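You operate a simulated robot arm through the tools that you are given. There is no shell and no other tool.

You are at the controls of a simulated two-armed robot. One attempt, no reset.

JOB
Pick up the carton from the right third shelf from the top of the long grey rack with one hand, pass it to the other hand and put it on the right second shelf from the bottom of the long grey rack. Set down upright: carton.

It is judged by the outcome, as a careful person would: the job done as asked, and still so three seconds after it is handed in. It fails if anything else is knocked over, pushed out of place, dropped, spilled or broken.

ROBOT AND FRAMES
Two 7-joint arms with three-finger grippers on one trunk, on a base that moves. Base frame: it is fixed to the floor where the robot stands at the start and does not move with it; the origin is under the middle of the robot, x ahead of it, y to its left, z up. Units: mm, rad, N and s.
The left shoulder is at the start at [37, 154, 1022], the right one opposite. With the tool pointing down near the work surface each hand reaches from about 100 to 580 mm from the robot's upright axis, wherever it stands, measured 20 degrees to its own side. Places, roughly: carton [1500, -1500, 1000]; right second shelf of the long grey rack [1600, -1400, 600]. Payload 2.69 kg a hand.
Tool frame (each hand has its own): the origin (TCP) lies between the finger pads and is the grasp point; the fingertips stand 29 mm ahead of it; z points along the fingers, y is the line along which they close. The gripper opens to 120 mm; its body begins 78 mm behind the TCP.
Orientation is told as [roll, pitch, yaw] about the base's x, y, z axes, in that order, counted from this pose: with the fingers straight down and closing along the base's y, the tool's x points along the base's -x, its y along +y and its z along -z.

CONTROLS
- The arms move only by the tool nudge_tool. It takes "left_targets", "right_targets" or both (then of equal length, played together; a hand with none holds still); each is a list of rows, each a list of 6 numbers: the shift along the base's x, y, z in units of 30 mm (1.0 is 30 mm), then the turn, a rotation vector about the base's x, y, z in units of 4 degrees (1.0 is 4 degrees). In form: [[tx, ty, tz, ax, ay, az], ...]. A call has 1 to 20 rows; each row shifts and turns the commanded pose from where the row before left it. "left_fingers" and "right_fingers" are, for a hand that has rows, the finger opening in mm, from 0 to 120, set as the call begins (left out, the last holds). A call with a number of a shift or a turn outside -1 to 1 is refused whole. Rows are played at 5 a second. More than 50 mm and 0.15 rad between two rows, or a gripper value outside its range, and nothing of the call is played. Where a pose cannot be reached the arm comes as near as it can. A force on the tool above 40 N (or 10 N above the force at the start of the call, whichever is more), or a blocked arm, ends the call early, and 0.2 s more pass. The fingers move at their own pace (about 136.2 mm/s each) and stop on an object; they squeeze with about 23 N. The grip force told is the motor's: it shows also when the fingers shut on nothing. Time passes only in rows, and 0.2 s behind the last, so rows that do not move let the fingers close. It gives the time, the measured TCP pose, the force on the tool (base axes), the opening and the grip force at its end, in the units of the frame above (readings bear some noise), with the torque about the TCP (base axes, N m) and any sound that the robot's microphone picked up, and new pictures: "show" is both (left out), scene, wrist or none (wrist: the cameras of the hands that moved).
- Cameras (640 x 400 px; columns grow to the right, rows downward): "scene" is now at [149.9, -1.3, 1210.9]; the picture's right is [-0.03, -1.00, 0.00], its down [-0.19, 0.00, -0.98] and it looks along [0.98, -0.03, -0.19] (base axes); focal length 232 px, centre (320, 200). "left" rides on the left gripper at [63, 0, -104] in its tool frame; the picture's right is [0.00, 1.00, 0.00], its down [-0.83, 0.00, -0.56] and it looks along [-0.56, 0.00, 0.83] (tool axes); focal length 275 px, centre (320, 200). "right" rides on the right gripper at [63, 0, -104] in its tool frame; the picture's right is [0.00, 1.00, 0.00], its down [-0.83, 0.00, -0.56] and it looks along [-0.56, 0.00, 0.83] (tool axes); focal length 275 px, centre (320, 200). There is no depth. A picture from a camera that has moved, and an enlarged one, comes with that camera's place and axes in the base frame and with its lens.
- slide_trunk(by): moves the trunk up (or, below 0, down) by that many mm; the arms and the scene camera ride with it, the base frame stays. It gives what a move gives, with no picture.
- drive_base(legs): drives the robot by 1 to 6 legs, each [ahead, left, turn to the left] in mm, mm and rad, along the robot's own axes; the way and the turn of a leg run together, so that a leg with both is an arc; at most 1500 mm and 3.142 rad a leg. The arms and the cameras ride along, it lands a little off, and it stops where it bumps. It gives what a move gives, and a new picture of the scene camera.
- aim_head(pan, tilt): turns the head with the scene camera to pan (to the left, within 1.396 rad either way) and tilt (down, from -0.506 to 1.204), counted from straight ahead of the robot (the tilt from the chest, where the trunk bows). It gives what a move gives, and a new picture of the scene camera.
- inspect(camera, box): a new picture of the part [left, top, right, bottom] of that camera's present view, enlarged. It takes no simulated time.
- sign_off(): hands the job in; it is judged then, once.

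Places have to be worked out from the pictures, the camera data and where the tool is seen. Open the grippers and draw the arms clear of the work before you hand the job in, unless the task says otherwise.

The tools are called after "Emit:" by a JSON object that holds its "op" and its "data". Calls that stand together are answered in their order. nudge_tool: Moves the arms, as the interface text tells. Its arguments: {"type":"object","properties":{"left_targets":{"type":"array"},"left_fingers":{"type":"number"},"right_targets":{"type":"array"},"right_fingers":{"type":"number"},"show":{"type":"string","enum":["both","scene","wrist","none"]}},"required":[]} The other tools are called the same way: slide_trunk (by) moves the trunk up or down; drive_base (legs) drives the base; aim_head (pan, tilt) turns the head that bears the scene camera; inspect (camera, box) takes an enlarged picture of a part of a camera's view; sign_off () hands the job in.

At the start:

```text
time: 0.0
left_tcp_pos: [358.6, 192.4, 1109.6]
left_orientation: [0.001, -0.001, 0.0]
left_contact_force: [-0.3, 0.2, -0.4]
left_moment: [0.0, 0.0, 0.03]
left_grip_width: 120.0
left_finger_force: 0.0
right_tcp_pos: [318.3, -130.6, 1165.7]
right_orientation: [0.0, 0.0, -0.001]
right_contact_force: [-0.2, 0.1, -0.5]
right_moment: [0.0, 0.02, 0.02]
right_grip_width: 120.0
right_finger_force: 0.1
trunk travel left (down, up): [-388.0, 50.0]
robot x, y, heading: [0.8, 1.7, 0.001]
head pan, tilt (commanded): [-0.026, 0.187]
```

scene: 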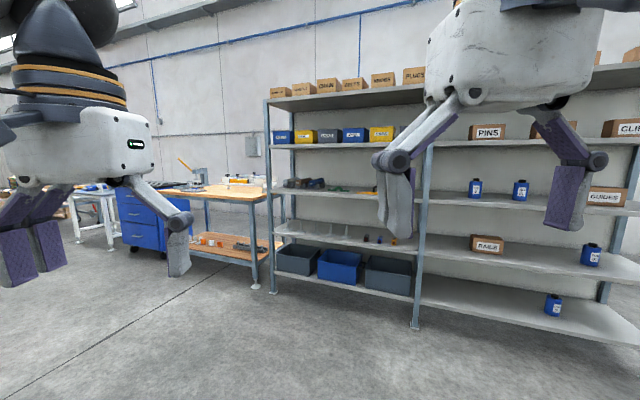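
right: 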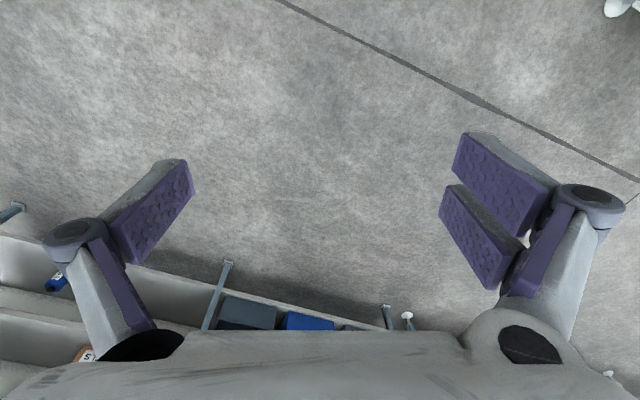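
left: 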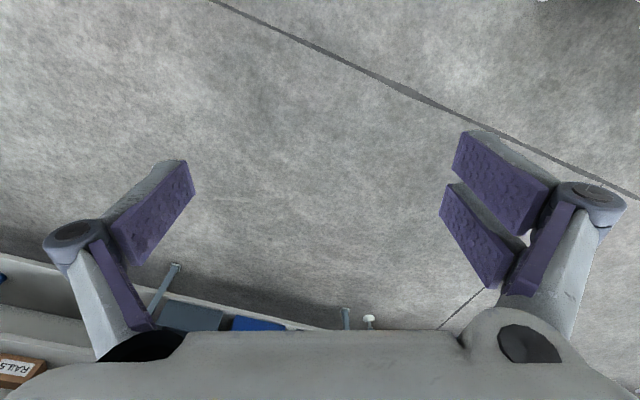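

The scene shows the long grey rack ahead and to the right. The GUIDES carton seems to be on the right bay's third shelf from the top. I turn the head to the right to see it better.

Emit:
{"op": "aim_head", "data": {"pan": -0.7, "tilt": 0.2}}

```text
time: 1.1
left_tcp_pos: [357.1, 192.0, 1109.6]
left_orientation: [0.001, 0.002, 0.001]
left_contact_force: [-0.9, 0.9, 0.0]
left_moment: [0.01, -0.01, 0.0]
left_grip_width: 120.3
left_finger_force: 0.0
right_tcp_pos: [318.1, -130.1, 1165.5]
right_orientation: [0.0, -0.001, 0.0]
right_contact_force: [0.4, 0.0, 0.0]
right_moment: [0.01, 0.02, 0.0]
right_grip_width: 120.0
right_finger_force: 0.2
trunk travel left (down, up): [-388.0, 50.0]
robot x, y, heading: [1.8, 1.7, 0.004]
head pan, tilt (commanded): [-0.7, 0.201]
camera scene: at [128.2, -58.8, 1209.5], right [-0.64, -0.77, 0.0], down [-0.15, 0.13, -0.98], along [0.75, -0.63, -0.2], focal length 232 px, centre (320, 200)
```

scene: 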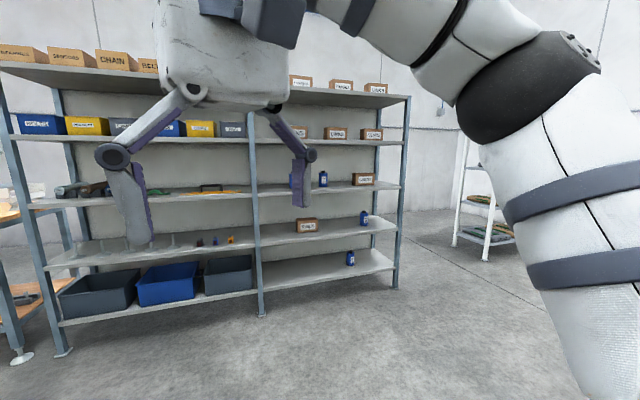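

The rack stands at about -0.39 rad to my axis. The front-right post foot is near (1150,-1820) and the middle post foot near (1590,-712). I turn to face the rack, then drive part of the way to the right bay, keeping a good distance for a better look.

Emit:
{"op": "drive_base", "data": {"legs": [[0, 0, -0.39], [800, -850, 0]]}}

Emit:
{"op": "aim_head", "data": {"pan": 0.0, "tilt": 0.35}}

```text
time: 9.0
left_tcp_pos: [816.8, -1041.4, 1110.0]
left_orientation: [0.002, 0.001, -0.401]
left_contact_force: [0.6, -0.6, -0.5]
left_moment: [0.03, -0.01, 0.04]
left_grip_width: 119.8
left_finger_force: 0.0
right_tcp_pos: [654.0, -1322.5, 1164.8]
right_orientation: [0.0, -0.001, -0.403]
right_contact_force: [0.3, -0.2, -0.1]
right_moment: [0.01, 0.02, -0.02]
right_grip_width: 120.0
right_finger_force: 0.1
trunk travel left (down, up): [-388.0, 50.0]
robot x, y, heading: [409.9, -1077.7, -0.405]
head pan, tilt (commanded): [-0.7, 0.201]
camera scene: at [506.5, -1181.6, 1209.5], right [-0.89, -0.45, 0.0], down [-0.09, 0.18, -0.98], along [0.44, -0.87, -0.2], focal length 232 px, centre (320, 200)
```

scene: 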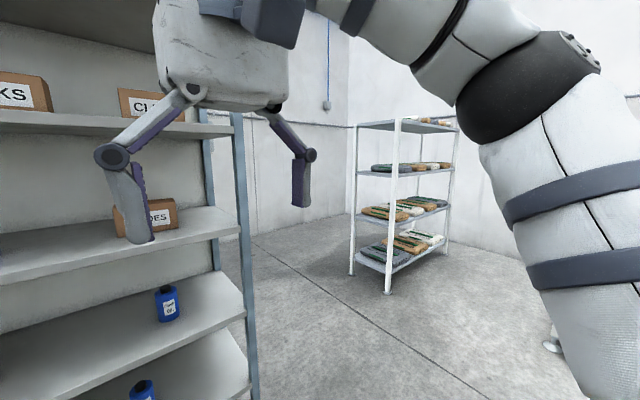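

```text
time: 10.1
left_tcp_pos: [817.2, -1041.1, 1110.0]
left_orientation: [0.001, 0.0, -0.402]
left_contact_force: [0.5, -0.3, 0.9]
left_moment: [-0.02, -0.02, -0.02]
left_grip_width: 120.0
left_finger_force: 0.1
right_tcp_pos: [652.6, -1322.6, 1166.5]
right_orientation: [0.0, 0.0, -0.404]
right_contact_force: [0.2, 0.0, -0.3]
right_moment: [-0.01, 0.0, -0.02]
right_grip_width: 120.1
right_finger_force: 0.0
trunk travel left (down, up): [-388.0, 50.0]
robot x, y, heading: [414.6, -1073.9, -0.401]
head pan, tilt (commanded): [0.0, 0.351]
camera scene: at [550.1, -1134.9, 1195.5], right [-0.39, -0.92, 0.0], down [-0.32, 0.13, -0.94], along [0.86, -0.37, -0.34], focal length 232 px, centre (320, 200)
```

scene: 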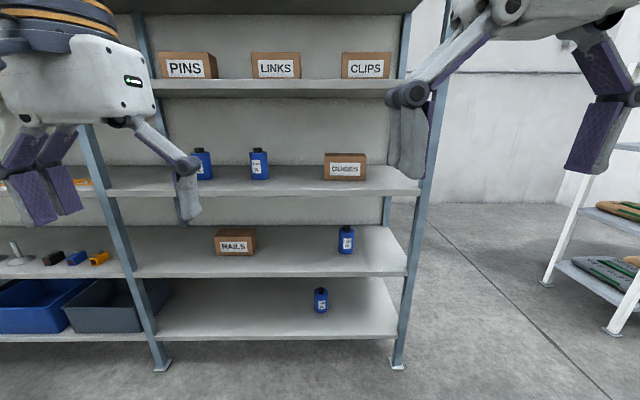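

I can see the right bay clearly now: GUIDES on the third shelf from the top, RAILS and a bottle on the second from the bottom. I enlarge the relevant areas to measure.

Emit:
{"op": "inspect", "data": {"camera": "scene", "box": [280, 130, 440, 230]}}

Emit:
{"op": "inspect", "data": {"camera": "scene", "box": [180, 200, 420, 350]}}

```text
4.00 times, centred on (360, 180) of scene
camera zoom: at [550.1, -1134.9, 1195.5], right [-0.39, -0.92, 0.0], down [-0.32, 0.13, -0.94], along [0.86, -0.37, -0.34], focal length 930 px, centre (160, 280)
```

zoom: 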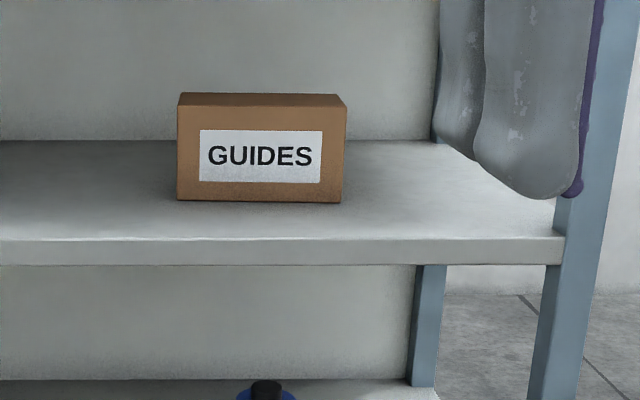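

```text
2.67 times, centred on (300, 275) of scene
camera zoom: at [550.1, -1134.9, 1195.5], right [-0.39, -0.92, 0.0], down [-0.32, 0.13, -0.94], along [0.86, -0.37, -0.34], focal length 620 px, centre (373, 0)
```

zoom: 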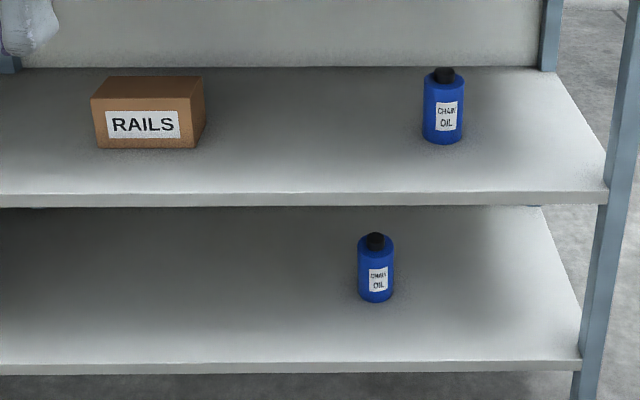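

The carton is about 175 wide, 85 deep and 100 tall. It stands on shelf 3 (top at about z 933), and there is about 340 mm clear up to the shelf above. I look at my own hands next, to learn how much height the gripper and wrist need.

Emit:
{"op": "aim_head", "data": {"pan": -0.75, "tilt": -0.1}}

Emit:
{"op": "aim_head", "data": {"pan": 0.75, "tilt": -0.1}}

```text
time: 11.2
left_tcp_pos: [816.3, -1041.0, 1109.6]
left_orientation: [0.0, 0.0, -0.402]
left_contact_force: [0.8, 0.0, 0.2]
left_moment: [0.01, 0.0, 0.01]
left_grip_width: 120.0
left_finger_force: 0.0
right_tcp_pos: [652.7, -1323.1, 1164.4]
right_orientation: [-0.001, -0.001, -0.403]
right_contact_force: [-0.8, 0.2, -0.1]
right_moment: [-0.01, -0.01, 0.0]
right_grip_width: 119.8
right_finger_force: 0.1
trunk travel left (down, up): [-388.0, 50.0]
robot x, y, heading: [415.4, -1078.6, -0.407]
head pan, tilt (commanded): [-0.75, -0.099]
camera scene: at [499.8, -1177.9, 1236.7], right [-0.91, -0.41, 0.0], down [0.04, -0.09, -1.0], along [0.4, -0.91, 0.1], focal length 232 px, centre (320, 200)
```

scene: 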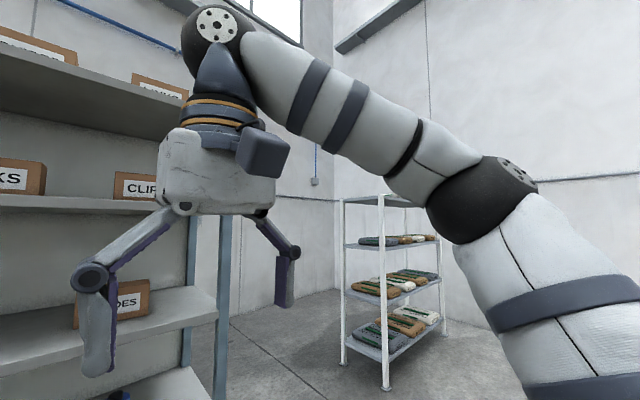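

```text
time: 12.8
left_tcp_pos: [816.3, -1040.5, 1110.5]
left_orientation: [-0.001, -0.001, -0.402]
left_contact_force: [-0.3, -0.4, -0.5]
left_moment: [0.04, -0.03, -0.02]
left_grip_width: 120.1
left_finger_force: 0.0
right_tcp_pos: [654.0, -1322.0, 1165.5]
right_orientation: [-0.001, -0.002, -0.403]
right_contact_force: [-0.2, 0.5, 0.1]
right_moment: [-0.01, -0.02, -0.02]
right_grip_width: 119.9
right_finger_force: 0.0
trunk travel left (down, up): [-388.0, 50.0]
robot x, y, heading: [407.2, -1074.0, -0.4]
head pan, tilt (commanded): [0.75, -0.099]
camera scene: at [546.3, -1068.7, 1236.8], right [0.34, -0.94, 0.0], down [0.09, 0.03, -1.0], along [0.94, 0.34, 0.1], focal length 232 px, centre (320, 200)
```

scene: 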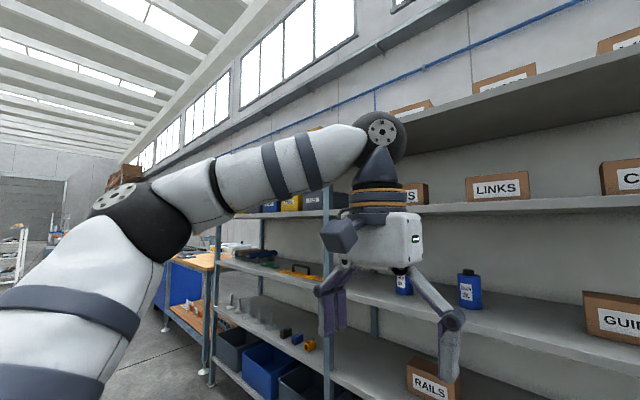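

The wrist joint is about 250 mm behind the TCP, so a straight-down grip hardly fits under the shelf above. A grip tilted about 45° to the side, closing along the carton's 85 mm depth, should fit. I look down to see how far my base reaches out in front.

Emit:
{"op": "aim_head", "data": {"pan": 0.0, "tilt": 1.2}}

```text
time: 14.3
left_tcp_pos: [818.4, -1041.4, 1109.6]
left_orientation: [0.0, 0.001, -0.4]
left_contact_force: [0.4, -0.3, 0.1]
left_moment: [-0.01, -0.02, 0.01]
left_grip_width: 119.9
left_finger_force: 0.1
right_tcp_pos: [654.8, -1321.7, 1165.2]
right_orientation: [-0.001, 0.0, -0.404]
right_contact_force: [0.6, 0.3, -0.3]
right_moment: [-0.01, 0.0, -0.03]
right_grip_width: 119.9
right_finger_force: 0.2
trunk travel left (down, up): [-388.0, 50.0]
robot x, y, heading: [407.9, -1077.9, -0.403]
head pan, tilt (commanded): [0.0, 1.201]
camera scene: at [515.9, -1120.2, 1128.2], right [-0.39, -0.92, 0.0], down [-0.86, 0.36, -0.36], along [0.33, -0.14, -0.93], focal length 232 px, centre (320, 200)
```

scene: 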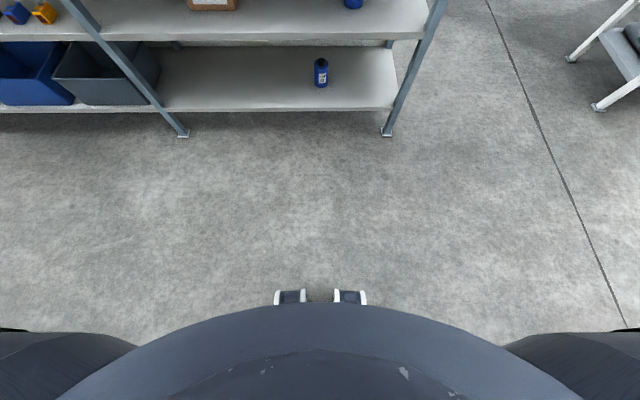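

Little of the base reaches ahead of x≈120 in the robot frame, so I can stand close to the rack. I enlarge the post feet to fix the rack's line precisely.

Emit:
{"op": "inspect", "data": {"camera": "scene", "box": [160, 20, 420, 182]}}

Emit:
{"op": "aim_head", "data": {"pan": 0.0, "tilt": 0.6}}

```text
2.46 times, centred on (290, 101) of scene
camera zoom: at [515.9, -1120.2, 1128.2], right [-0.39, -0.92, 0.0], down [-0.86, 0.36, -0.36], along [0.33, -0.14, -0.93], focal length 572 px, centre (394, 444)
```

zoom: 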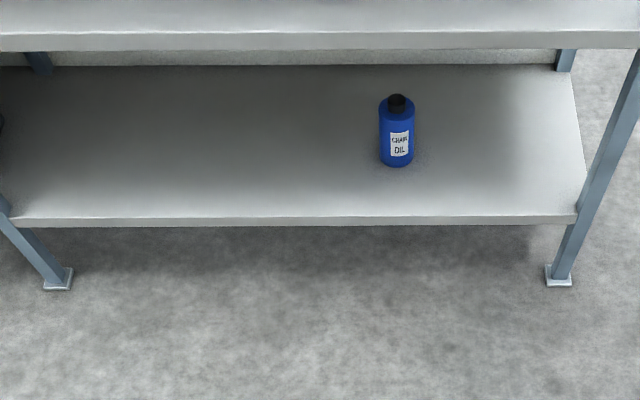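

```text
time: 15.3
left_tcp_pos: [816.5, -1041.4, 1109.5]
left_orientation: [0.001, 0.0, -0.4]
left_contact_force: [-0.1, -0.1, -0.6]
left_moment: [0.02, 0.0, 0.01]
left_grip_width: 120.0
left_finger_force: 0.1
right_tcp_pos: [653.4, -1322.4, 1165.7]
right_orientation: [-0.001, -0.001, -0.405]
right_contact_force: [0.0, 0.0, 0.1]
right_moment: [-0.02, -0.03, -0.03]
right_grip_width: 120.1
right_finger_force: 0.0
trunk travel left (down, up): [-388.0, 50.0]
robot x, y, heading: [416.5, -1080.0, -0.396]
head pan, tilt (commanded): [0.0, 0.6]
camera scene: at [545.8, -1133.0, 1172.7], right [-0.39, -0.92, 0.0], down [-0.52, 0.22, -0.82], along [0.76, -0.32, -0.57], focal length 232 px, centre (320, 200)
```

scene: 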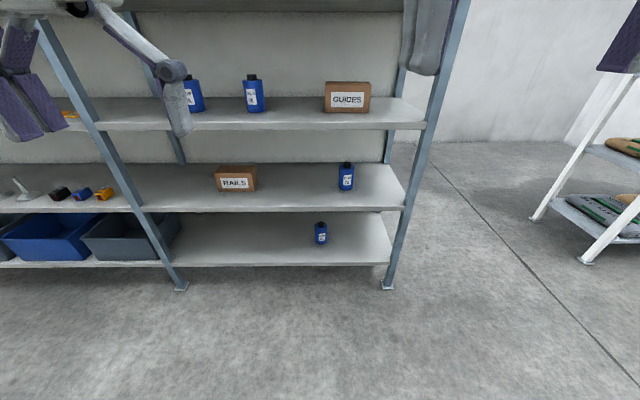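

From the shelf edges the rack heading is about -0.392. I now reshape the left hand to point right and down (yaw +90°, roll -45°) in free space, and draw the right hand back out of the way.

Emit:
{"op": "nudge_tool", "data": {"left_targets": [[0.074, -0.298, -0.152, -0.211, 0.524, 0.965], [0.074, -0.298, -0.152, -0.211, 0.524, 0.965], [0.074, -0.298, -0.152, -0.211, 0.524, 0.965], [0.074, -0.298, -0.152, -0.211, 0.524, 0.965], [0.074, -0.298, -0.152, -0.211, 0.524, 0.965], [0.074, -0.298, -0.152, -0.211, 0.524, 0.965], [0.074, -0.298, -0.152, -0.211, 0.524, 0.965], [0.074, -0.298, -0.152, -0.211, 0.524, 0.965], [0.074, -0.298, -0.152, -0.211, 0.524, 0.965], [0.074, -0.298, -0.152, -0.211, 0.524, 0.965], [0.074, -0.298, -0.152, -0.211, 0.524, 0.965]], "right_targets": [[-0.4, -0.322, 0, 0, 0, 0], [-0.4, -0.322, 0, 0, 0, 0], [-0.4, -0.322, 0, 0, 0, 0], [-0.4, -0.322, 0, 0, 0, 0], [-0.4, -0.322, 0, 0, 0, 0], [-0.4, -0.322, 0, 0, 0, 0], [-0.4, -0.322, 0, 0, 0, 0], [-0.4, -0.322, 0, 0, 0, 0], [-0.4, -0.322, 0, 0, 0, 0], [-0.4, -0.322, 0, 0, 0, 0], [-0.4, -0.322, 0, 0, 0, 0]], "show": "scene"}}

```text
time: 17.7
left_tcp_pos: [842.6, -1139.7, 1059.3]
left_orientation: [-0.176, 0.389, 0.319]
left_contact_force: [-0.9, -0.1, -0.1]
left_moment: [0.01, 0.02, -0.03]
left_grip_width: 120.3
left_finger_force: 0.0
right_tcp_pos: [553.3, -1397.6, 1098.1]
right_orientation: [0.001, -0.001, -0.404]
right_contact_force: [-0.1, -0.5, -0.2]
right_moment: [-0.02, -0.01, 0.01]
right_grip_width: 119.7
right_finger_force: 0.1
right hand out of reach, approached as far as the arm can: row 2, 3, 4, 5, 6, 7, 8, 9, 10, 11
trunk travel left (down, up): [-388.0, 50.0]
robot x, y, heading: [411.6, -1075.8, -0.4]
head pan, tilt (commanded): [0.0, 0.6]
camera scene: at [545.7, -1133.2, 1172.7], right [-0.39, -0.92, 0.0], down [-0.52, 0.22, -0.83], along [0.76, -0.32, -0.56], focal length 232 px, centre (320, 200)
```

scene: 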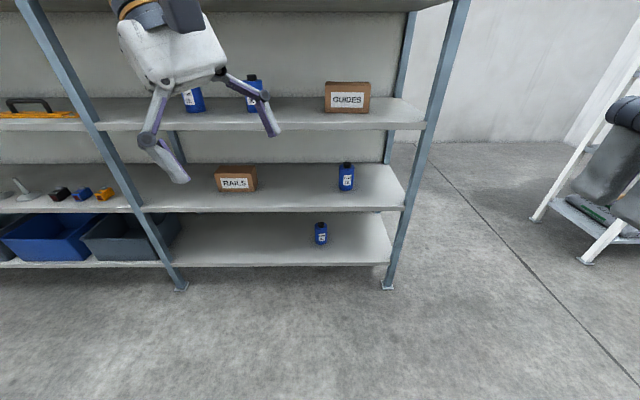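

The left hand is turning as planned. The right hand came to about (257,-241,1098) in the robot frame, which is drawn back far enough. I continue the left turn.

Emit:
{"op": "nudge_tool", "data": {"left_targets": [[0.074, -0.298, -0.152, -0.211, 0.524, 0.965], [0.074, -0.298, -0.152, -0.211, 0.524, 0.965], [0.074, -0.298, -0.152, -0.211, 0.524, 0.965], [0.074, -0.298, -0.152, -0.211, 0.524, 0.965], [0.074, -0.298, -0.152, -0.211, 0.524, 0.965], [0.074, -0.298, -0.152, -0.211, 0.524, 0.965], [0.074, -0.298, -0.152, -0.211, 0.524, 0.965], [0.074, -0.298, -0.152, -0.211, 0.524, 0.965], [0.074, -0.298, -0.152, -0.211, 0.524, 0.965], [0.074, -0.298, -0.152, -0.211, 0.524, 0.965], [0.074, -0.298, -0.152, -0.211, 0.524, 0.965]], "show": "both"}}

Emit:
{"op": "aim_head", "data": {"pan": 0.45, "tilt": 0.1}}

```text
time: 20.1
left_tcp_pos: [864.2, -1238.3, 1009.9]
left_orientation: [0.001, 0.785, 1.172]
left_contact_force: [-0.1, 0.1, 0.0]
left_moment: [-0.01, 0.0, 0.02]
left_grip_width: 119.9
left_finger_force: 0.1
right_tcp_pos: [552.4, -1398.2, 1098.7]
right_orientation: [0.003, -0.003, -0.403]
right_contact_force: [-0.1, -0.2, -0.4]
right_moment: [0.0, -0.01, 0.02]
right_grip_width: 120.1
right_finger_force: 0.1
trunk travel left (down, up): [-388.0, 50.0]
robot x, y, heading: [411.0, -1078.7, -0.405]
head pan, tilt (commanded): [0.0, 0.6]
camera scene: at [545.8, -1133.0, 1172.7], right [-0.39, -0.92, 0.0], down [-0.52, 0.22, -0.83], along [0.76, -0.32, -0.56], focal length 232 px, centre (320, 200)
camera left: at [875.4, -1212.5, 1127.8], right [-0.92, 0.39, 0.0], down [0.39, 0.9, -0.19], along [-0.08, -0.18, -0.98], focal length 275 px, centre (320, 200)
```

scene: 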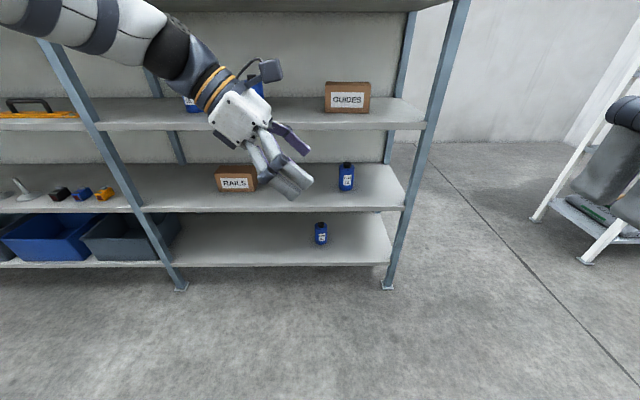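
left: 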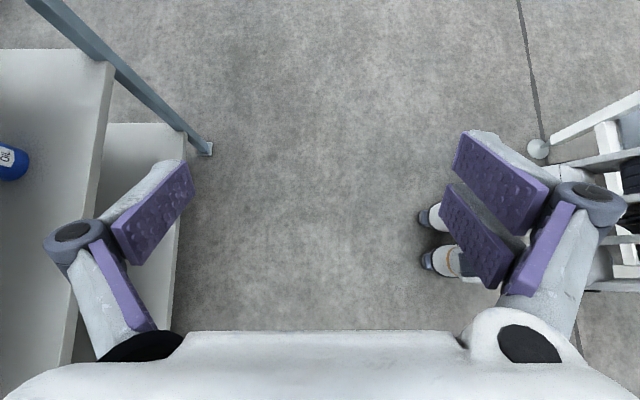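

```text
time: 21.0
left_tcp_pos: [863.9, -1237.9, 1010.1]
left_orientation: [0.001, 0.785, 1.168]
left_contact_force: [0.3, 0.0, -0.1]
left_moment: [-0.01, -0.05, -0.06]
left_grip_width: 120.2
left_finger_force: 0.0
right_tcp_pos: [552.6, -1396.8, 1098.9]
right_orientation: [0.002, -0.001, -0.404]
right_contact_force: [-0.5, 0.1, -0.1]
right_moment: [0.04, 0.05, 0.0]
right_grip_width: 119.8
right_finger_force: 0.2
trunk travel left (down, up): [-388.0, 50.0]
robot x, y, heading: [416.9, -1078.7, -0.403]
head pan, tilt (commanded): [0.45, 0.099]
camera scene: at [556.4, -1094.0, 1218.8], right [0.05, -1.0, 0.0], down [-0.1, 0.0, -0.99], along [0.99, 0.05, -0.1], focal length 232 px, centre (320, 200)
```

scene: 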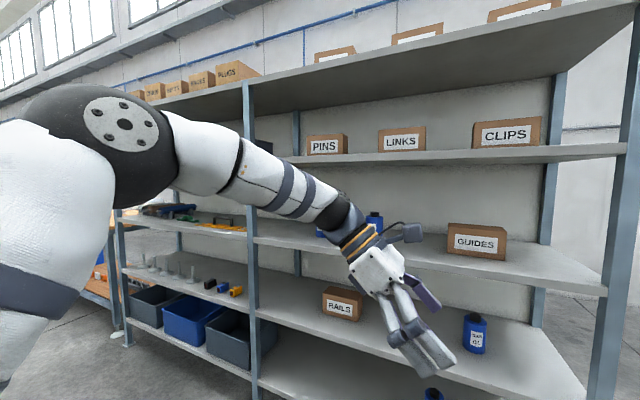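

The hand orientation came out right, but the elbow and forearm sit high, at about z 1270, where they would hit the edge of shelf 2. If I lower the trunk and raise the hand by the same amount, the forearm should run level or slightly upward into the shelf.

Emit:
{"op": "slide_trunk", "data": {"by": -140}}

Emit:
{"op": "nudge_tool", "data": {"left_targets": [[0, 0, 0.93, 0, 0, 0], [0, 0, 0.93, 0, 0, 0], [0, 0, 0.93, 0, 0, 0], [0, 0, 0.93, 0, 0, 0], [0, 0, 0.93, 0, 0, 0]], "show": "scene"}}

```text
time: 22.7
left_tcp_pos: [864.9, -1236.7, 868.1]
left_orientation: [0.001, 0.784, 1.169]
left_contact_force: [-1.0, 1.0, 0.3]
left_moment: [-0.02, 0.01, 0.02]
left_grip_width: 120.0
left_finger_force: 0.0
right_tcp_pos: [593.4, -1413.4, 898.9]
right_orientation: [0.004, 0.245, -0.405]
right_contact_force: [0.0, 0.0, 0.0]
right_moment: [-0.01, -0.01, -0.04]
right_grip_width: 120.1
right_finger_force: 0.1
trunk travel left (down, up): [-248.0, 190.0]
robot x, y, heading: [414.5, -1077.8, -0.408]
head pan, tilt (commanded): [0.45, 0.099]
```

```text
time: 23.9
left_tcp_pos: [865.7, -1237.5, 1009.6]
left_orientation: [0.005, 0.787, 1.172]
left_contact_force: [1.6, -0.8, 0.0]
left_moment: [0.0, 0.01, -0.01]
left_grip_width: 119.9
left_finger_force: 0.2
right_tcp_pos: [593.7, -1413.8, 900.5]
right_orientation: [0.001, 0.243, -0.404]
right_contact_force: [0.9, 0.0, -0.5]
right_moment: [0.01, 0.01, 0.02]
right_grip_width: 119.9
right_finger_force: 0.0
trunk travel left (down, up): [-248.0, 190.0]
robot x, y, heading: [412.0, -1078.4, -0.404]
head pan, tilt (commanded): [0.45, 0.099]
camera scene: at [602.9, -1113.9, 1068.1], right [0.05, -1.0, 0.0], down [-0.1, 0.0, -1.0], along [0.99, 0.05, -0.1], focal length 232 px, centre (320, 200)
```

scene: 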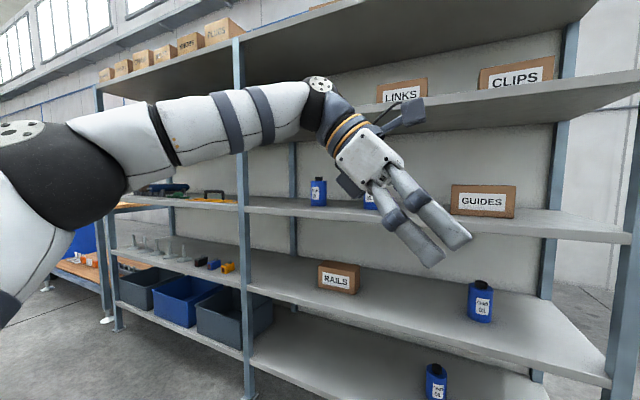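

The forearm now runs slightly upward from an elbow near z 1075 to the wrist near 1185, which fits the gap. I drive part of the way closer, squaring up to the rack, and measure again.

Emit:
{"op": "drive_base", "data": {"legs": [[0, 0, 0.012], [330, 20, 0]]}}

Emit:
{"op": "aim_head", "data": {"pan": -0.1, "tilt": 0.3}}

```text
time: 26.4
left_tcp_pos: [1179.4, -1337.7, 1007.3]
left_orientation: [0.004, 0.785, 1.184]
left_contact_force: [-0.1, 0.5, 0.4]
left_moment: [0.02, 0.01, -0.04]
left_grip_width: 120.1
left_finger_force: 0.1
right_tcp_pos: [910.2, -1518.3, 899.2]
right_orientation: [0.002, 0.246, -0.389]
right_contact_force: [0.0, 0.0, 0.0]
right_moment: [0.03, 0.01, 0.0]
right_grip_width: 120.2
right_finger_force: 0.1
trunk travel left (down, up): [-248.0, 190.0]
robot x, y, heading: [726.3, -1184.0, -0.392]
head pan, tilt (commanded): [0.45, 0.099]
camera scene: at [915.8, -1217.9, 1068.0], right [0.06, -1.0, 0.0], down [-0.1, -0.01, -0.99], along [0.99, 0.06, -0.1], focal length 232 px, centre (320, 200)
```

scene: 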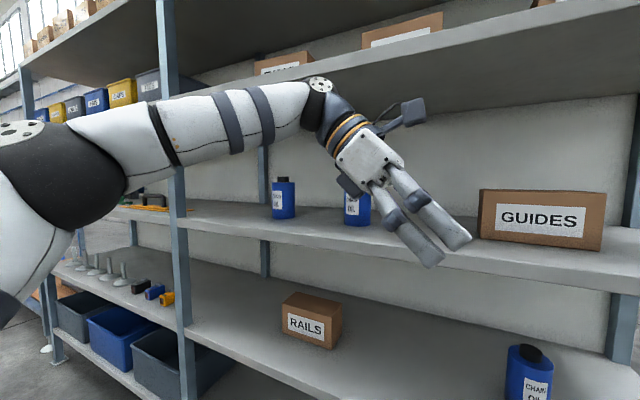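

```text
time: 27.3
left_tcp_pos: [1179.0, -1338.0, 1007.9]
left_orientation: [0.001, 0.784, 1.182]
left_contact_force: [0.2, 0.0, -0.3]
left_moment: [-0.01, 0.02, 0.02]
left_grip_width: 120.1
left_finger_force: 0.0
right_tcp_pos: [909.7, -1517.7, 899.8]
right_orientation: [0.001, 0.244, -0.389]
right_contact_force: [0.2, 0.1, -0.9]
right_moment: [0.05, 0.01, -0.01]
right_grip_width: 119.9
right_finger_force: 0.2
trunk travel left (down, up): [-248.0, 190.0]
robot x, y, heading: [721.2, -1185.1, -0.391]
head pan, tilt (commanded): [-0.099, 0.3]
camera scene: at [906.1, -1267.2, 1049.5], right [-0.47, -0.88, 0.0], down [-0.26, 0.14, -0.96], along [0.84, -0.45, -0.3], focal length 232 px, centre (320, 200)
```

scene: 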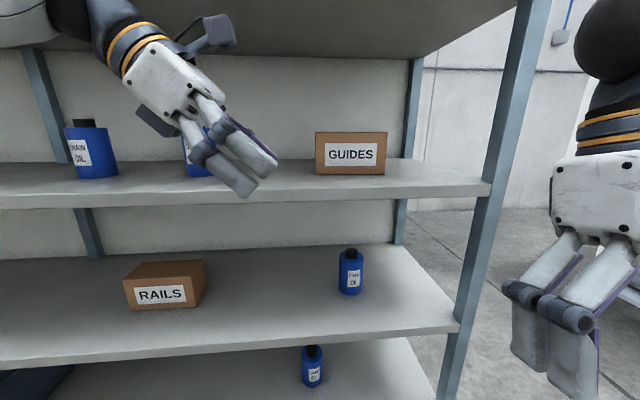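

The view is now close. I draw the right hand back, since it sits low near the shelf edge height, and enlarge the carton area to measure.

Emit:
{"op": "inspect", "data": {"camera": "scene", "box": [220, 100, 540, 300]}}

Emit:
{"op": "nudge_tool", "data": {"right_targets": [[-0.77, 0.32, 0, 0, 0, 0], [-0.77, 0.32, 0, 0, 0, 0], [-0.77, 0.32, 0, 0, 0, 0], [-0.77, 0.32, 0, 0, 0, 0]], "show": "scene"}}

```text
2.00 times, centred on (380, 200) of scene
camera zoom: at [906.1, -1267.2, 1049.5], right [-0.47, -0.88, 0.0], down [-0.26, 0.14, -0.96], along [0.84, -0.45, -0.3], focal length 465 px, centre (200, 200)
```

zoom: 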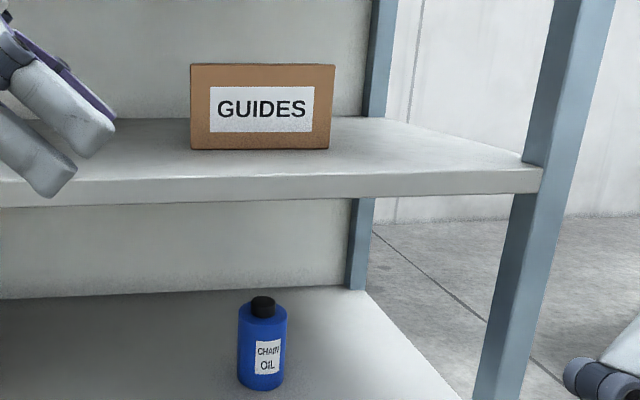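

```text
time: 28.3
left_tcp_pos: [1179.6, -1337.8, 1008.4]
left_orientation: [0.002, 0.784, 1.184]
left_contact_force: [-1.0, -0.8, 0.7]
left_moment: [0.01, 0.01, 0.0]
left_grip_width: 120.0
left_finger_force: 0.1
right_tcp_pos: [815.6, -1477.6, 900.9]
right_orientation: [0.004, 0.243, -0.389]
right_contact_force: [0.1, 0.6, 0.2]
right_moment: [0.0, -0.01, 0.01]
right_grip_width: 120.0
right_finger_force: 0.1
trunk travel left (down, up): [-248.0, 190.0]
robot x, y, heading: [722.6, -1183.9, -0.383]
head pan, tilt (commanded): [-0.099, 0.3]
camera scene: at [905.9, -1267.3, 1049.5], right [-0.47, -0.88, 0.0], down [-0.26, 0.14, -0.96], along [0.84, -0.45, -0.3], focal length 232 px, centre (320, 200)
```

scene: 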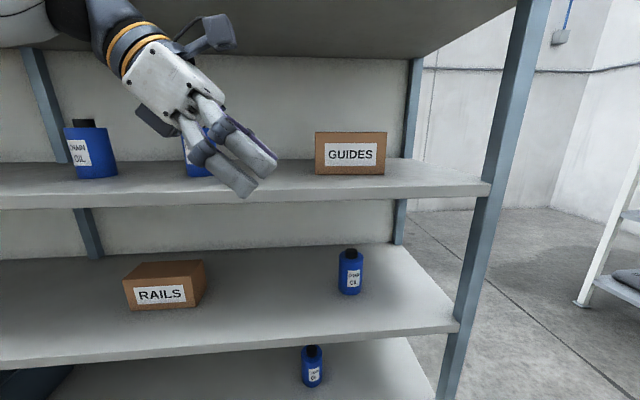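

The right hand is now back at X≈197. Before I close in, I look down again, because lowering the trunk may have pushed the robot's body forward.

Emit:
{"op": "aim_head", "data": {"pan": 0.0, "tilt": 1.2}}

```text
time: 29.5
left_tcp_pos: [1178.6, -1338.2, 1007.8]
left_orientation: [0.003, 0.785, 1.184]
left_contact_force: [1.0, -0.9, 0.2]
left_moment: [0.01, 0.02, 0.03]
left_grip_width: 120.2
left_finger_force: 0.1
right_tcp_pos: [815.5, -1478.8, 901.1]
right_orientation: [0.003, 0.243, -0.39]
right_contact_force: [-0.9, -0.6, -0.5]
right_moment: [0.02, -0.03, -0.04]
right_grip_width: 119.9
right_finger_force: 0.0
trunk travel left (down, up): [-248.0, 190.0]
robot x, y, heading: [724.6, -1184.6, -0.388]
head pan, tilt (commanded): [0.0, 1.201]
camera scene: at [875.3, -1244.7, 977.4], right [-0.38, -0.93, 0.0], down [-0.86, 0.35, -0.36], along [0.34, -0.14, -0.93], focal length 232 px, centre (320, 200)
```

scene: 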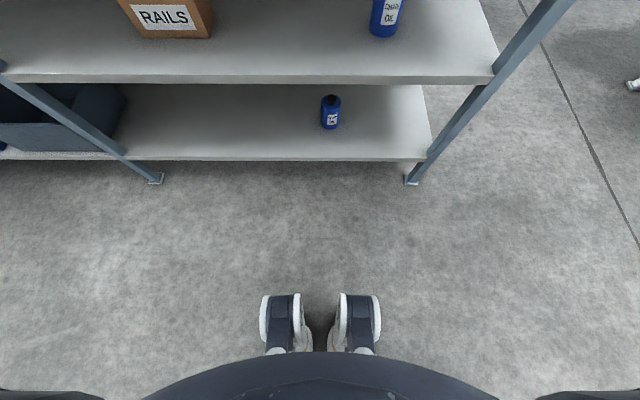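

The knees reach only to about X≈155 in the robot frame, so there is room. I drive ahead 250 mm, keeping the left hand to the left of the carton, and look again.

Emit:
{"op": "drive_base", "data": {"legs": [[250, 0, 0]]}}

Emit:
{"op": "aim_head", "data": {"pan": -0.1, "tilt": 0.2}}

```text
time: 31.4
left_tcp_pos: [1414.0, -1444.8, 1008.1]
left_orientation: [0.003, 0.786, 1.167]
left_contact_force: [-0.3, 0.1, 0.1]
left_moment: [0.02, 0.04, 0.02]
left_grip_width: 120.3
left_finger_force: 0.0
right_tcp_pos: [1051.3, -1579.7, 902.0]
right_orientation: [0.001, 0.245, -0.405]
right_contact_force: [-0.1, -0.4, 0.2]
right_moment: [0.01, 0.01, 0.03]
right_grip_width: 119.9
right_finger_force: 0.1
trunk travel left (down, up): [-248.0, 190.0]
robot x, y, heading: [964.0, -1283.1, -0.405]
head pan, tilt (commanded): [0.0, 1.201]
camera scene: at [1113.1, -1347.1, 977.3], right [-0.39, -0.92, 0.0], down [-0.86, 0.37, -0.36], along [0.33, -0.14, -0.93], focal length 232 px, centre (320, 200)
```

scene: 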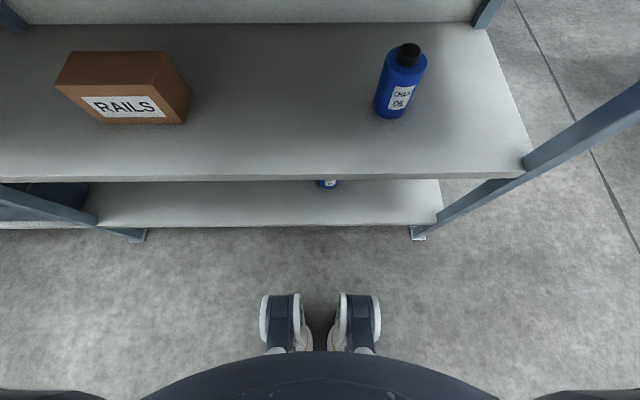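

```text
time: 32.7
left_tcp_pos: [1415.4, -1445.3, 1008.5]
left_orientation: [0.002, 0.786, 1.168]
left_contact_force: [0.1, -0.9, -0.5]
left_moment: [0.02, -0.01, -0.02]
left_grip_width: 119.9
left_finger_force: 0.1
right_tcp_pos: [1050.5, -1577.9, 903.2]
right_orientation: [0.002, 0.246, -0.404]
right_contact_force: [0.5, 0.3, 0.1]
right_moment: [0.0, 0.02, 0.02]
right_grip_width: 120.1
right_finger_force: 0.0
trunk travel left (down, up): [-248.0, 190.0]
robot x, y, heading: [963.9, -1283.5, -0.41]
head pan, tilt (commanded): [-0.099, 0.201]
camera scene: at [1143.0, -1370.0, 1058.6], right [-0.48, -0.88, 0.0], down [-0.18, 0.1, -0.98], along [0.86, -0.47, -0.2], focal length 232 px, centre (320, 200)
```

scene: 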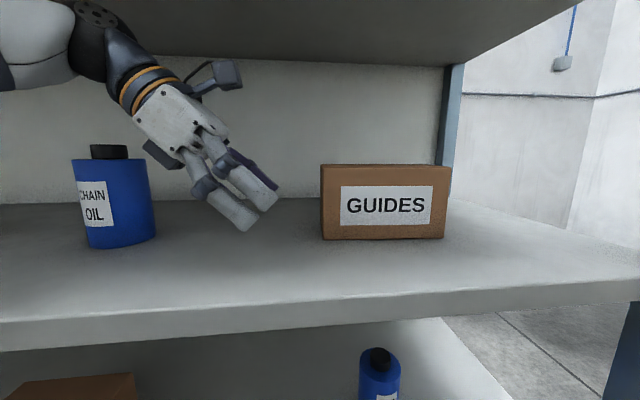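

The carton's front-bottom centre works out at about (1372,-1598) with the shelf at z≈939, and three views agree. A blue bottle stands to the left of the hand and a dark block protrudes from the gripper's underside, so I enlarge that area before going deeper.

Emit:
{"op": "inspect", "data": {"camera": "scene", "box": [40, 40, 360, 260]}}

Emit:
{"op": "inspect", "data": {"camera": "left", "box": [0, 0, 640, 400]}}

```text
1.82 times, centred on (200, 150) of scene
camera zoom: at [1143.0, -1370.0, 1058.6], right [-0.48, -0.88, 0.0], down [-0.18, 0.1, -0.98], along [0.86, -0.47, -0.2], focal length 423 px, centre (538, 291)
```

zoom: 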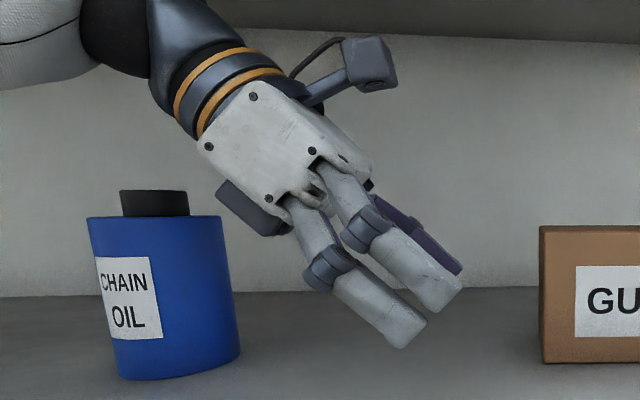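

```text
1.00 times, centred on (320, 200) of left (not enlarged: the box is as wide or as high as the picture)
camera zoom: at [1425.8, -1419.0, 1126.4], right [-0.92, 0.4, 0.0], down [0.39, 0.9, -0.19], along [-0.08, -0.18, -0.98], focal length 275 px, centre (320, 200)
```

zoom: 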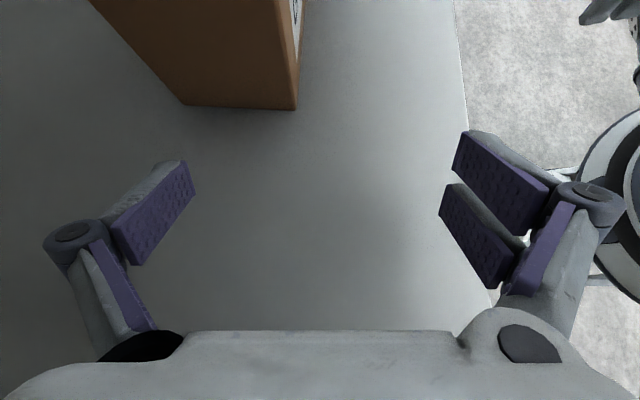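

The wrist camera gives the carton's left-end bottom corners at about (1399,-1523) and (1475,-1559), so its depth axis is at -0.45 rad. I shift the hand 18 mm right, away from the bottle, then 61 mm deeper with a small yaw to match the carton.

Emit:
{"op": "nudge_tool", "data": {"left_targets": [[-0.236, -0.552, 0, 0, 0, 0], [0.61, -0.296, -0.09, 0, 0, -0.23], [0.61, -0.296, -0.09, 0, 0, -0.23], [0.61, -0.296, -0.09, 0, 0, -0.23]], "show": "both"}}

```text
time: 33.7
left_tcp_pos: [1460.5, -1489.3, 999.2]
left_orientation: [0.0, 0.785, 1.117]
left_contact_force: [0.4, 0.3, 0.8]
left_moment: [0.02, -0.03, 0.0]
left_grip_width: 119.8
left_finger_force: 0.1
right_tcp_pos: [1050.5, -1579.3, 900.5]
right_orientation: [0.001, 0.245, -0.404]
right_contact_force: [0.2, 0.6, 0.3]
right_moment: [-0.01, 0.0, 0.0]
right_grip_width: 120.2
right_finger_force: 0.0
trunk travel left (down, up): [-248.0, 190.0]
robot x, y, heading: [969.0, -1285.1, -0.406]
head pan, tilt (commanded): [-0.099, 0.201]
camera scene: at [1143.1, -1370.3, 1058.6], right [-0.48, -0.88, 0.0], down [-0.17, 0.1, -0.98], along [0.86, -0.47, -0.2], focal length 232 px, centre (320, 200)
camera left: at [1472.6, -1464.7, 1117.6], right [-0.9, 0.44, 0.0], down [0.43, 0.88, -0.19], along [-0.08, -0.18, -0.98], focal length 275 px, centre (320, 200)
```

scene: 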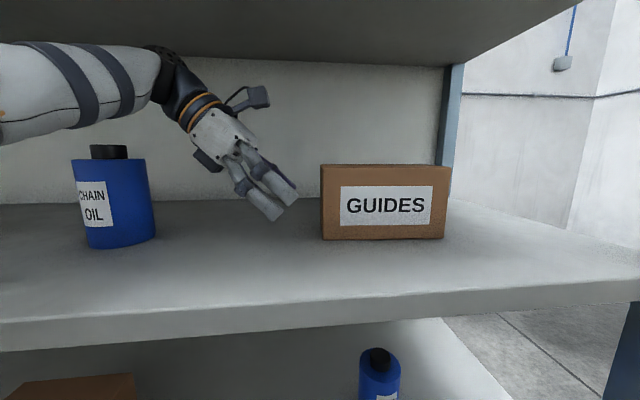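
left: 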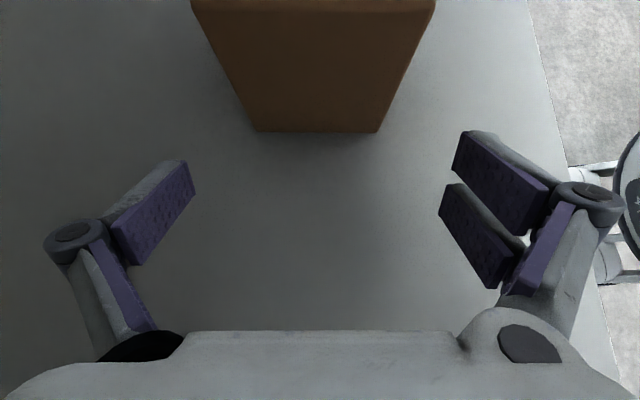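

The carton is centred between the open fingers and squared up. Its left end is about 57 mm to the right of the TCP. I slide the hand 98 mm right along the carton so the grasp point lies about 42 mm inside its left end.

Emit:
{"op": "nudge_tool", "data": {"left_targets": [[-0.286, -0.591, 0, 0, 0, 0], [-0.286, -0.591, 0, 0, 0, 0], [-0.286, -0.591, 0, 0, 0, 0], [-0.286, -0.591, 0, 0, 0, 0], [-0.286, -0.591, 0, 0, 0, 0]], "show": "both"}}

```text
time: 34.9
left_tcp_pos: [1413.3, -1573.8, 999.0]
left_orientation: [0.003, 0.786, 1.122]
left_contact_force: [0.8, 0.1, 0.5]
left_moment: [0.02, -0.04, -0.02]
left_grip_width: 120.3
left_finger_force: 0.2
left hand out of reach, approached as far as the arm can: row 4
right_tcp_pos: [1050.8, -1578.8, 901.5]
right_orientation: [0.003, 0.244, -0.406]
right_contact_force: [-0.2, -0.1, -0.3]
right_moment: [-0.02, -0.01, 0.02]
right_grip_width: 120.2
right_finger_force: 0.0
trunk travel left (down, up): [-248.0, 190.0]
robot x, y, heading: [965.9, -1284.8, -0.404]
head pan, tilt (commanded): [-0.099, 0.201]
camera scene: at [1143.0, -1369.9, 1058.7], right [-0.48, -0.88, 0.0], down [-0.17, 0.1, -0.98], along [0.86, -0.47, -0.2], focal length 232 px, centre (320, 200)
camera left: at [1424.5, -1547.3, 1116.0], right [-0.9, 0.44, 0.0], down [0.43, 0.88, -0.2], along [-0.08, -0.18, -0.98], focal length 275 px, centre (320, 200)
```

scene: 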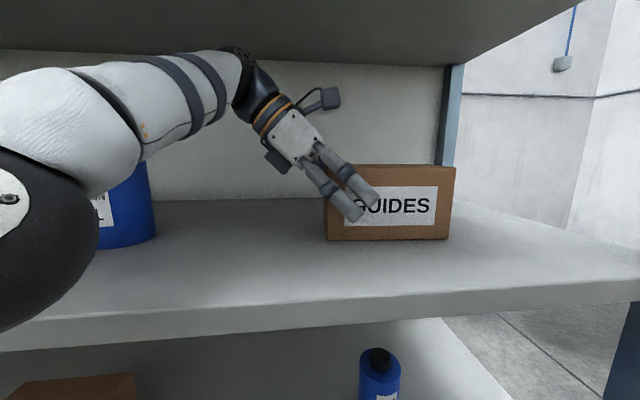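
left: 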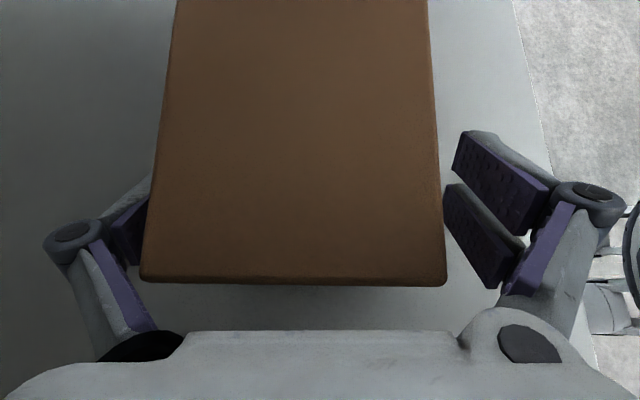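

The hand is around the carton, but the TCP is about 6 mm short in depth after an elbow change, and nothing shows contact. I hold for a moment to let it settle, then read again.

Emit:
{"op": "nudge_tool", "data": {"left_targets": [[0, 0, 0, 0, 0, 0], [0, 0, 0, 0, 0, 0]], "show": "both"}}

```text
time: 35.5
left_tcp_pos: [1412.0, -1571.1, 998.2]
left_orientation: [0.001, 0.784, 1.118]
left_contact_force: [2.2, 0.4, 0.6]
left_moment: [0.01, -0.02, 0.0]
left_grip_width: 120.0
left_finger_force: 0.0
right_tcp_pos: [1050.1, -1580.2, 900.5]
right_orientation: [0.002, 0.245, -0.405]
right_contact_force: [0.6, -0.5, -0.2]
right_moment: [-0.04, 0.0, -0.02]
right_grip_width: 120.0
right_finger_force: 0.0
trunk travel left (down, up): [-248.0, 190.0]
robot x, y, heading: [962.7, -1285.4, -0.409]
head pan, tilt (commanded): [-0.099, 0.201]
camera scene: at [1143.0, -1370.0, 1058.7], right [-0.48, -0.88, 0.0], down [-0.17, 0.1, -0.98], along [0.86, -0.47, -0.2], focal length 232 px, centre (320, 200)
camera left: at [1424.5, -1547.3, 1115.9], right [-0.9, 0.44, 0.0], down [0.43, 0.88, -0.19], along [-0.08, -0.18, -0.98], focal length 275 px, centre (320, 200)
```

scene: 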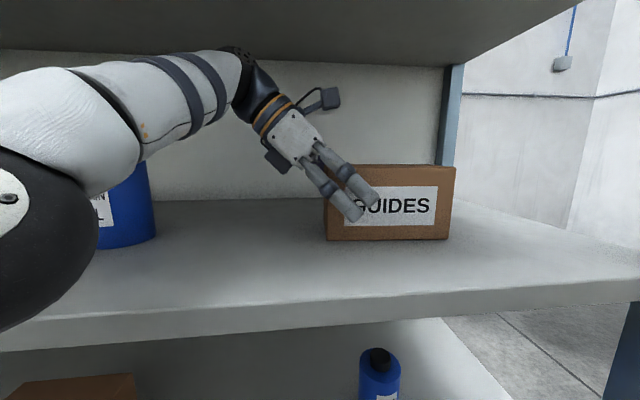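
left: 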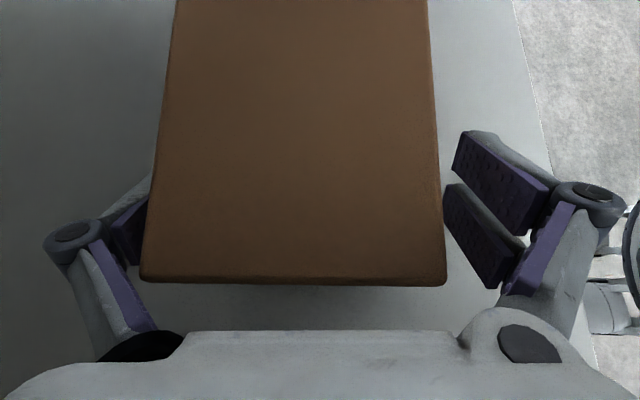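

The carton sits about 7 mm deeper than the middle of the fingers. I nudge the hand 7 mm deeper and 5 mm further along the carton before closing.

Emit:
{"op": "nudge_tool", "data": {"left_targets": [[0.137, -0.25, 0, 0, 0, 0], [0, 0, 0, 0, 0, 0]], "show": "both"}}

```text
time: 36.1
left_tcp_pos: [1413.0, -1573.6, 997.2]
left_orientation: [0.001, 0.786, 1.122]
left_contact_force: [-0.8, -0.7, 0.4]
left_moment: [0.0, 0.0, -0.01]
left_grip_width: 120.2
left_finger_force: 0.0
left hand out of reach, approached as far as the arm can: row 1
right_tcp_pos: [1050.7, -1579.3, 902.5]
right_orientation: [0.003, 0.245, -0.405]
right_contact_force: [0.2, 0.4, -0.2]
right_moment: [-0.01, 0.03, 0.02]
right_grip_width: 120.0
right_finger_force: 0.0
trunk travel left (down, up): [-248.0, 190.0]
robot x, y, heading: [959.3, -1280.9, -0.409]
head pan, tilt (commanded): [-0.099, 0.201]
camera scene: at [1143.0, -1369.9, 1058.7], right [-0.48, -0.88, 0.0], down [-0.17, 0.1, -0.98], along [0.86, -0.47, -0.2], focal length 232 px, centre (320, 200)
camera left: at [1424.5, -1547.2, 1115.9], right [-0.9, 0.44, 0.0], down [0.43, 0.88, -0.19], along [-0.08, -0.18, -0.98], focal length 275 px, centre (320, 200)
```

scene: 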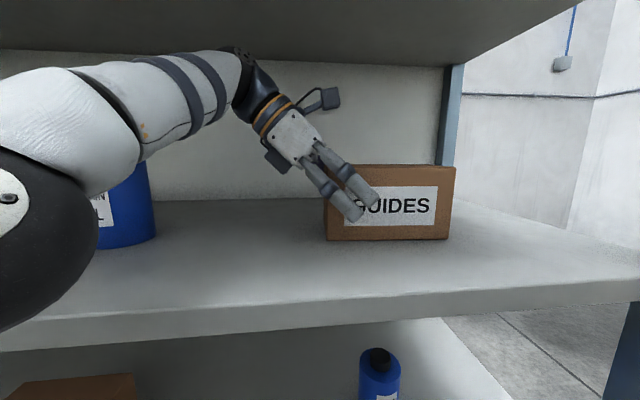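
left: 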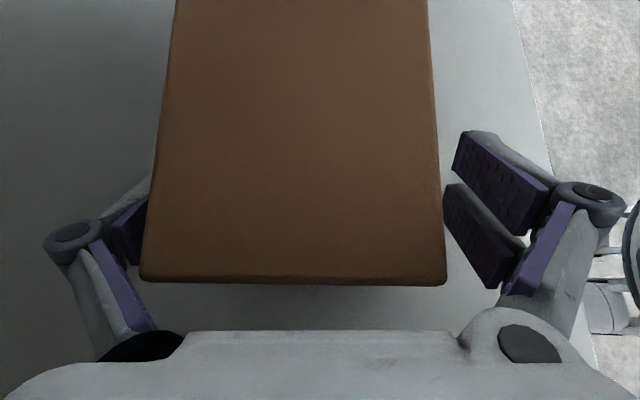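

The arm is at the edge of its reach here, but the fingers already straddle the carton with about 37 mm of overlap and clearance on both sides. I close the fingers now.

Emit:
{"op": "nudge_tool", "data": {"left_targets": [[0, 0, 0, 0, 0, 0], [0, 0, 0, 0, 0, 0], [0, 0, 0, 0, 0, 0], [0, 0, 0, 0, 0, 0], [0, 0, 0, 0, 0, 0]], "left_fingers": 40, "show": "both"}}

```text
time: 37.3
left_tcp_pos: [1413.2, -1571.1, 999.9]
left_orientation: [-0.003, 0.788, 1.118]
left_contact_force: [13.5, -0.8, 31.2]
left_moment: [0.63, -0.02, -0.1]
left_grip_width: 95.1
left_finger_force: 23.1
right_tcp_pos: [1051.0, -1578.9, 902.3]
right_orientation: [-0.001, 0.245, -0.404]
right_contact_force: [0.0, -0.4, -0.2]
right_moment: [0.04, 0.02, 0.01]
right_grip_width: 120.4
right_finger_force: 0.1
trunk travel left (down, up): [-248.0, 190.0]
robot x, y, heading: [960.9, -1286.7, -0.404]
head pan, tilt (commanded): [-0.099, 0.201]
camera scene: at [1142.9, -1369.0, 1058.9], right [-0.48, -0.88, 0.0], down [-0.17, 0.1, -0.98], along [0.86, -0.47, -0.2], focal length 232 px, centre (320, 200)
camera left: at [1424.9, -1545.5, 1117.8], right [-0.9, 0.44, -0.01], down [0.43, 0.88, -0.2], along [-0.08, -0.18, -0.98], focal length 275 px, centre (320, 200)
```

scene: 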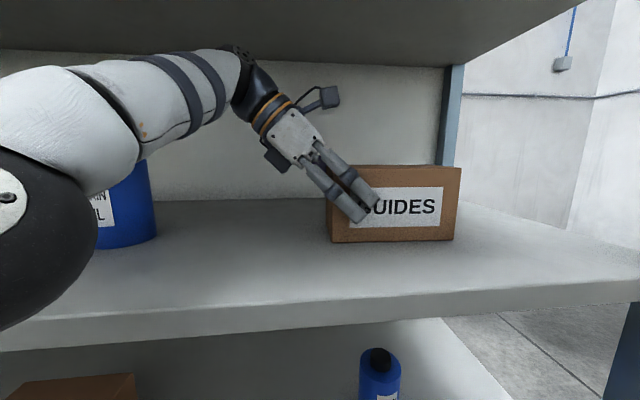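
left: 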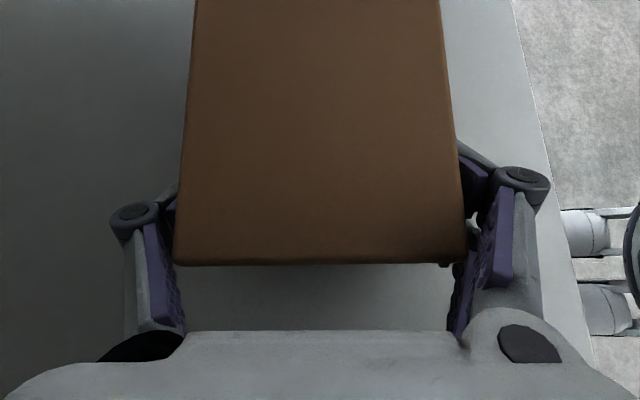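

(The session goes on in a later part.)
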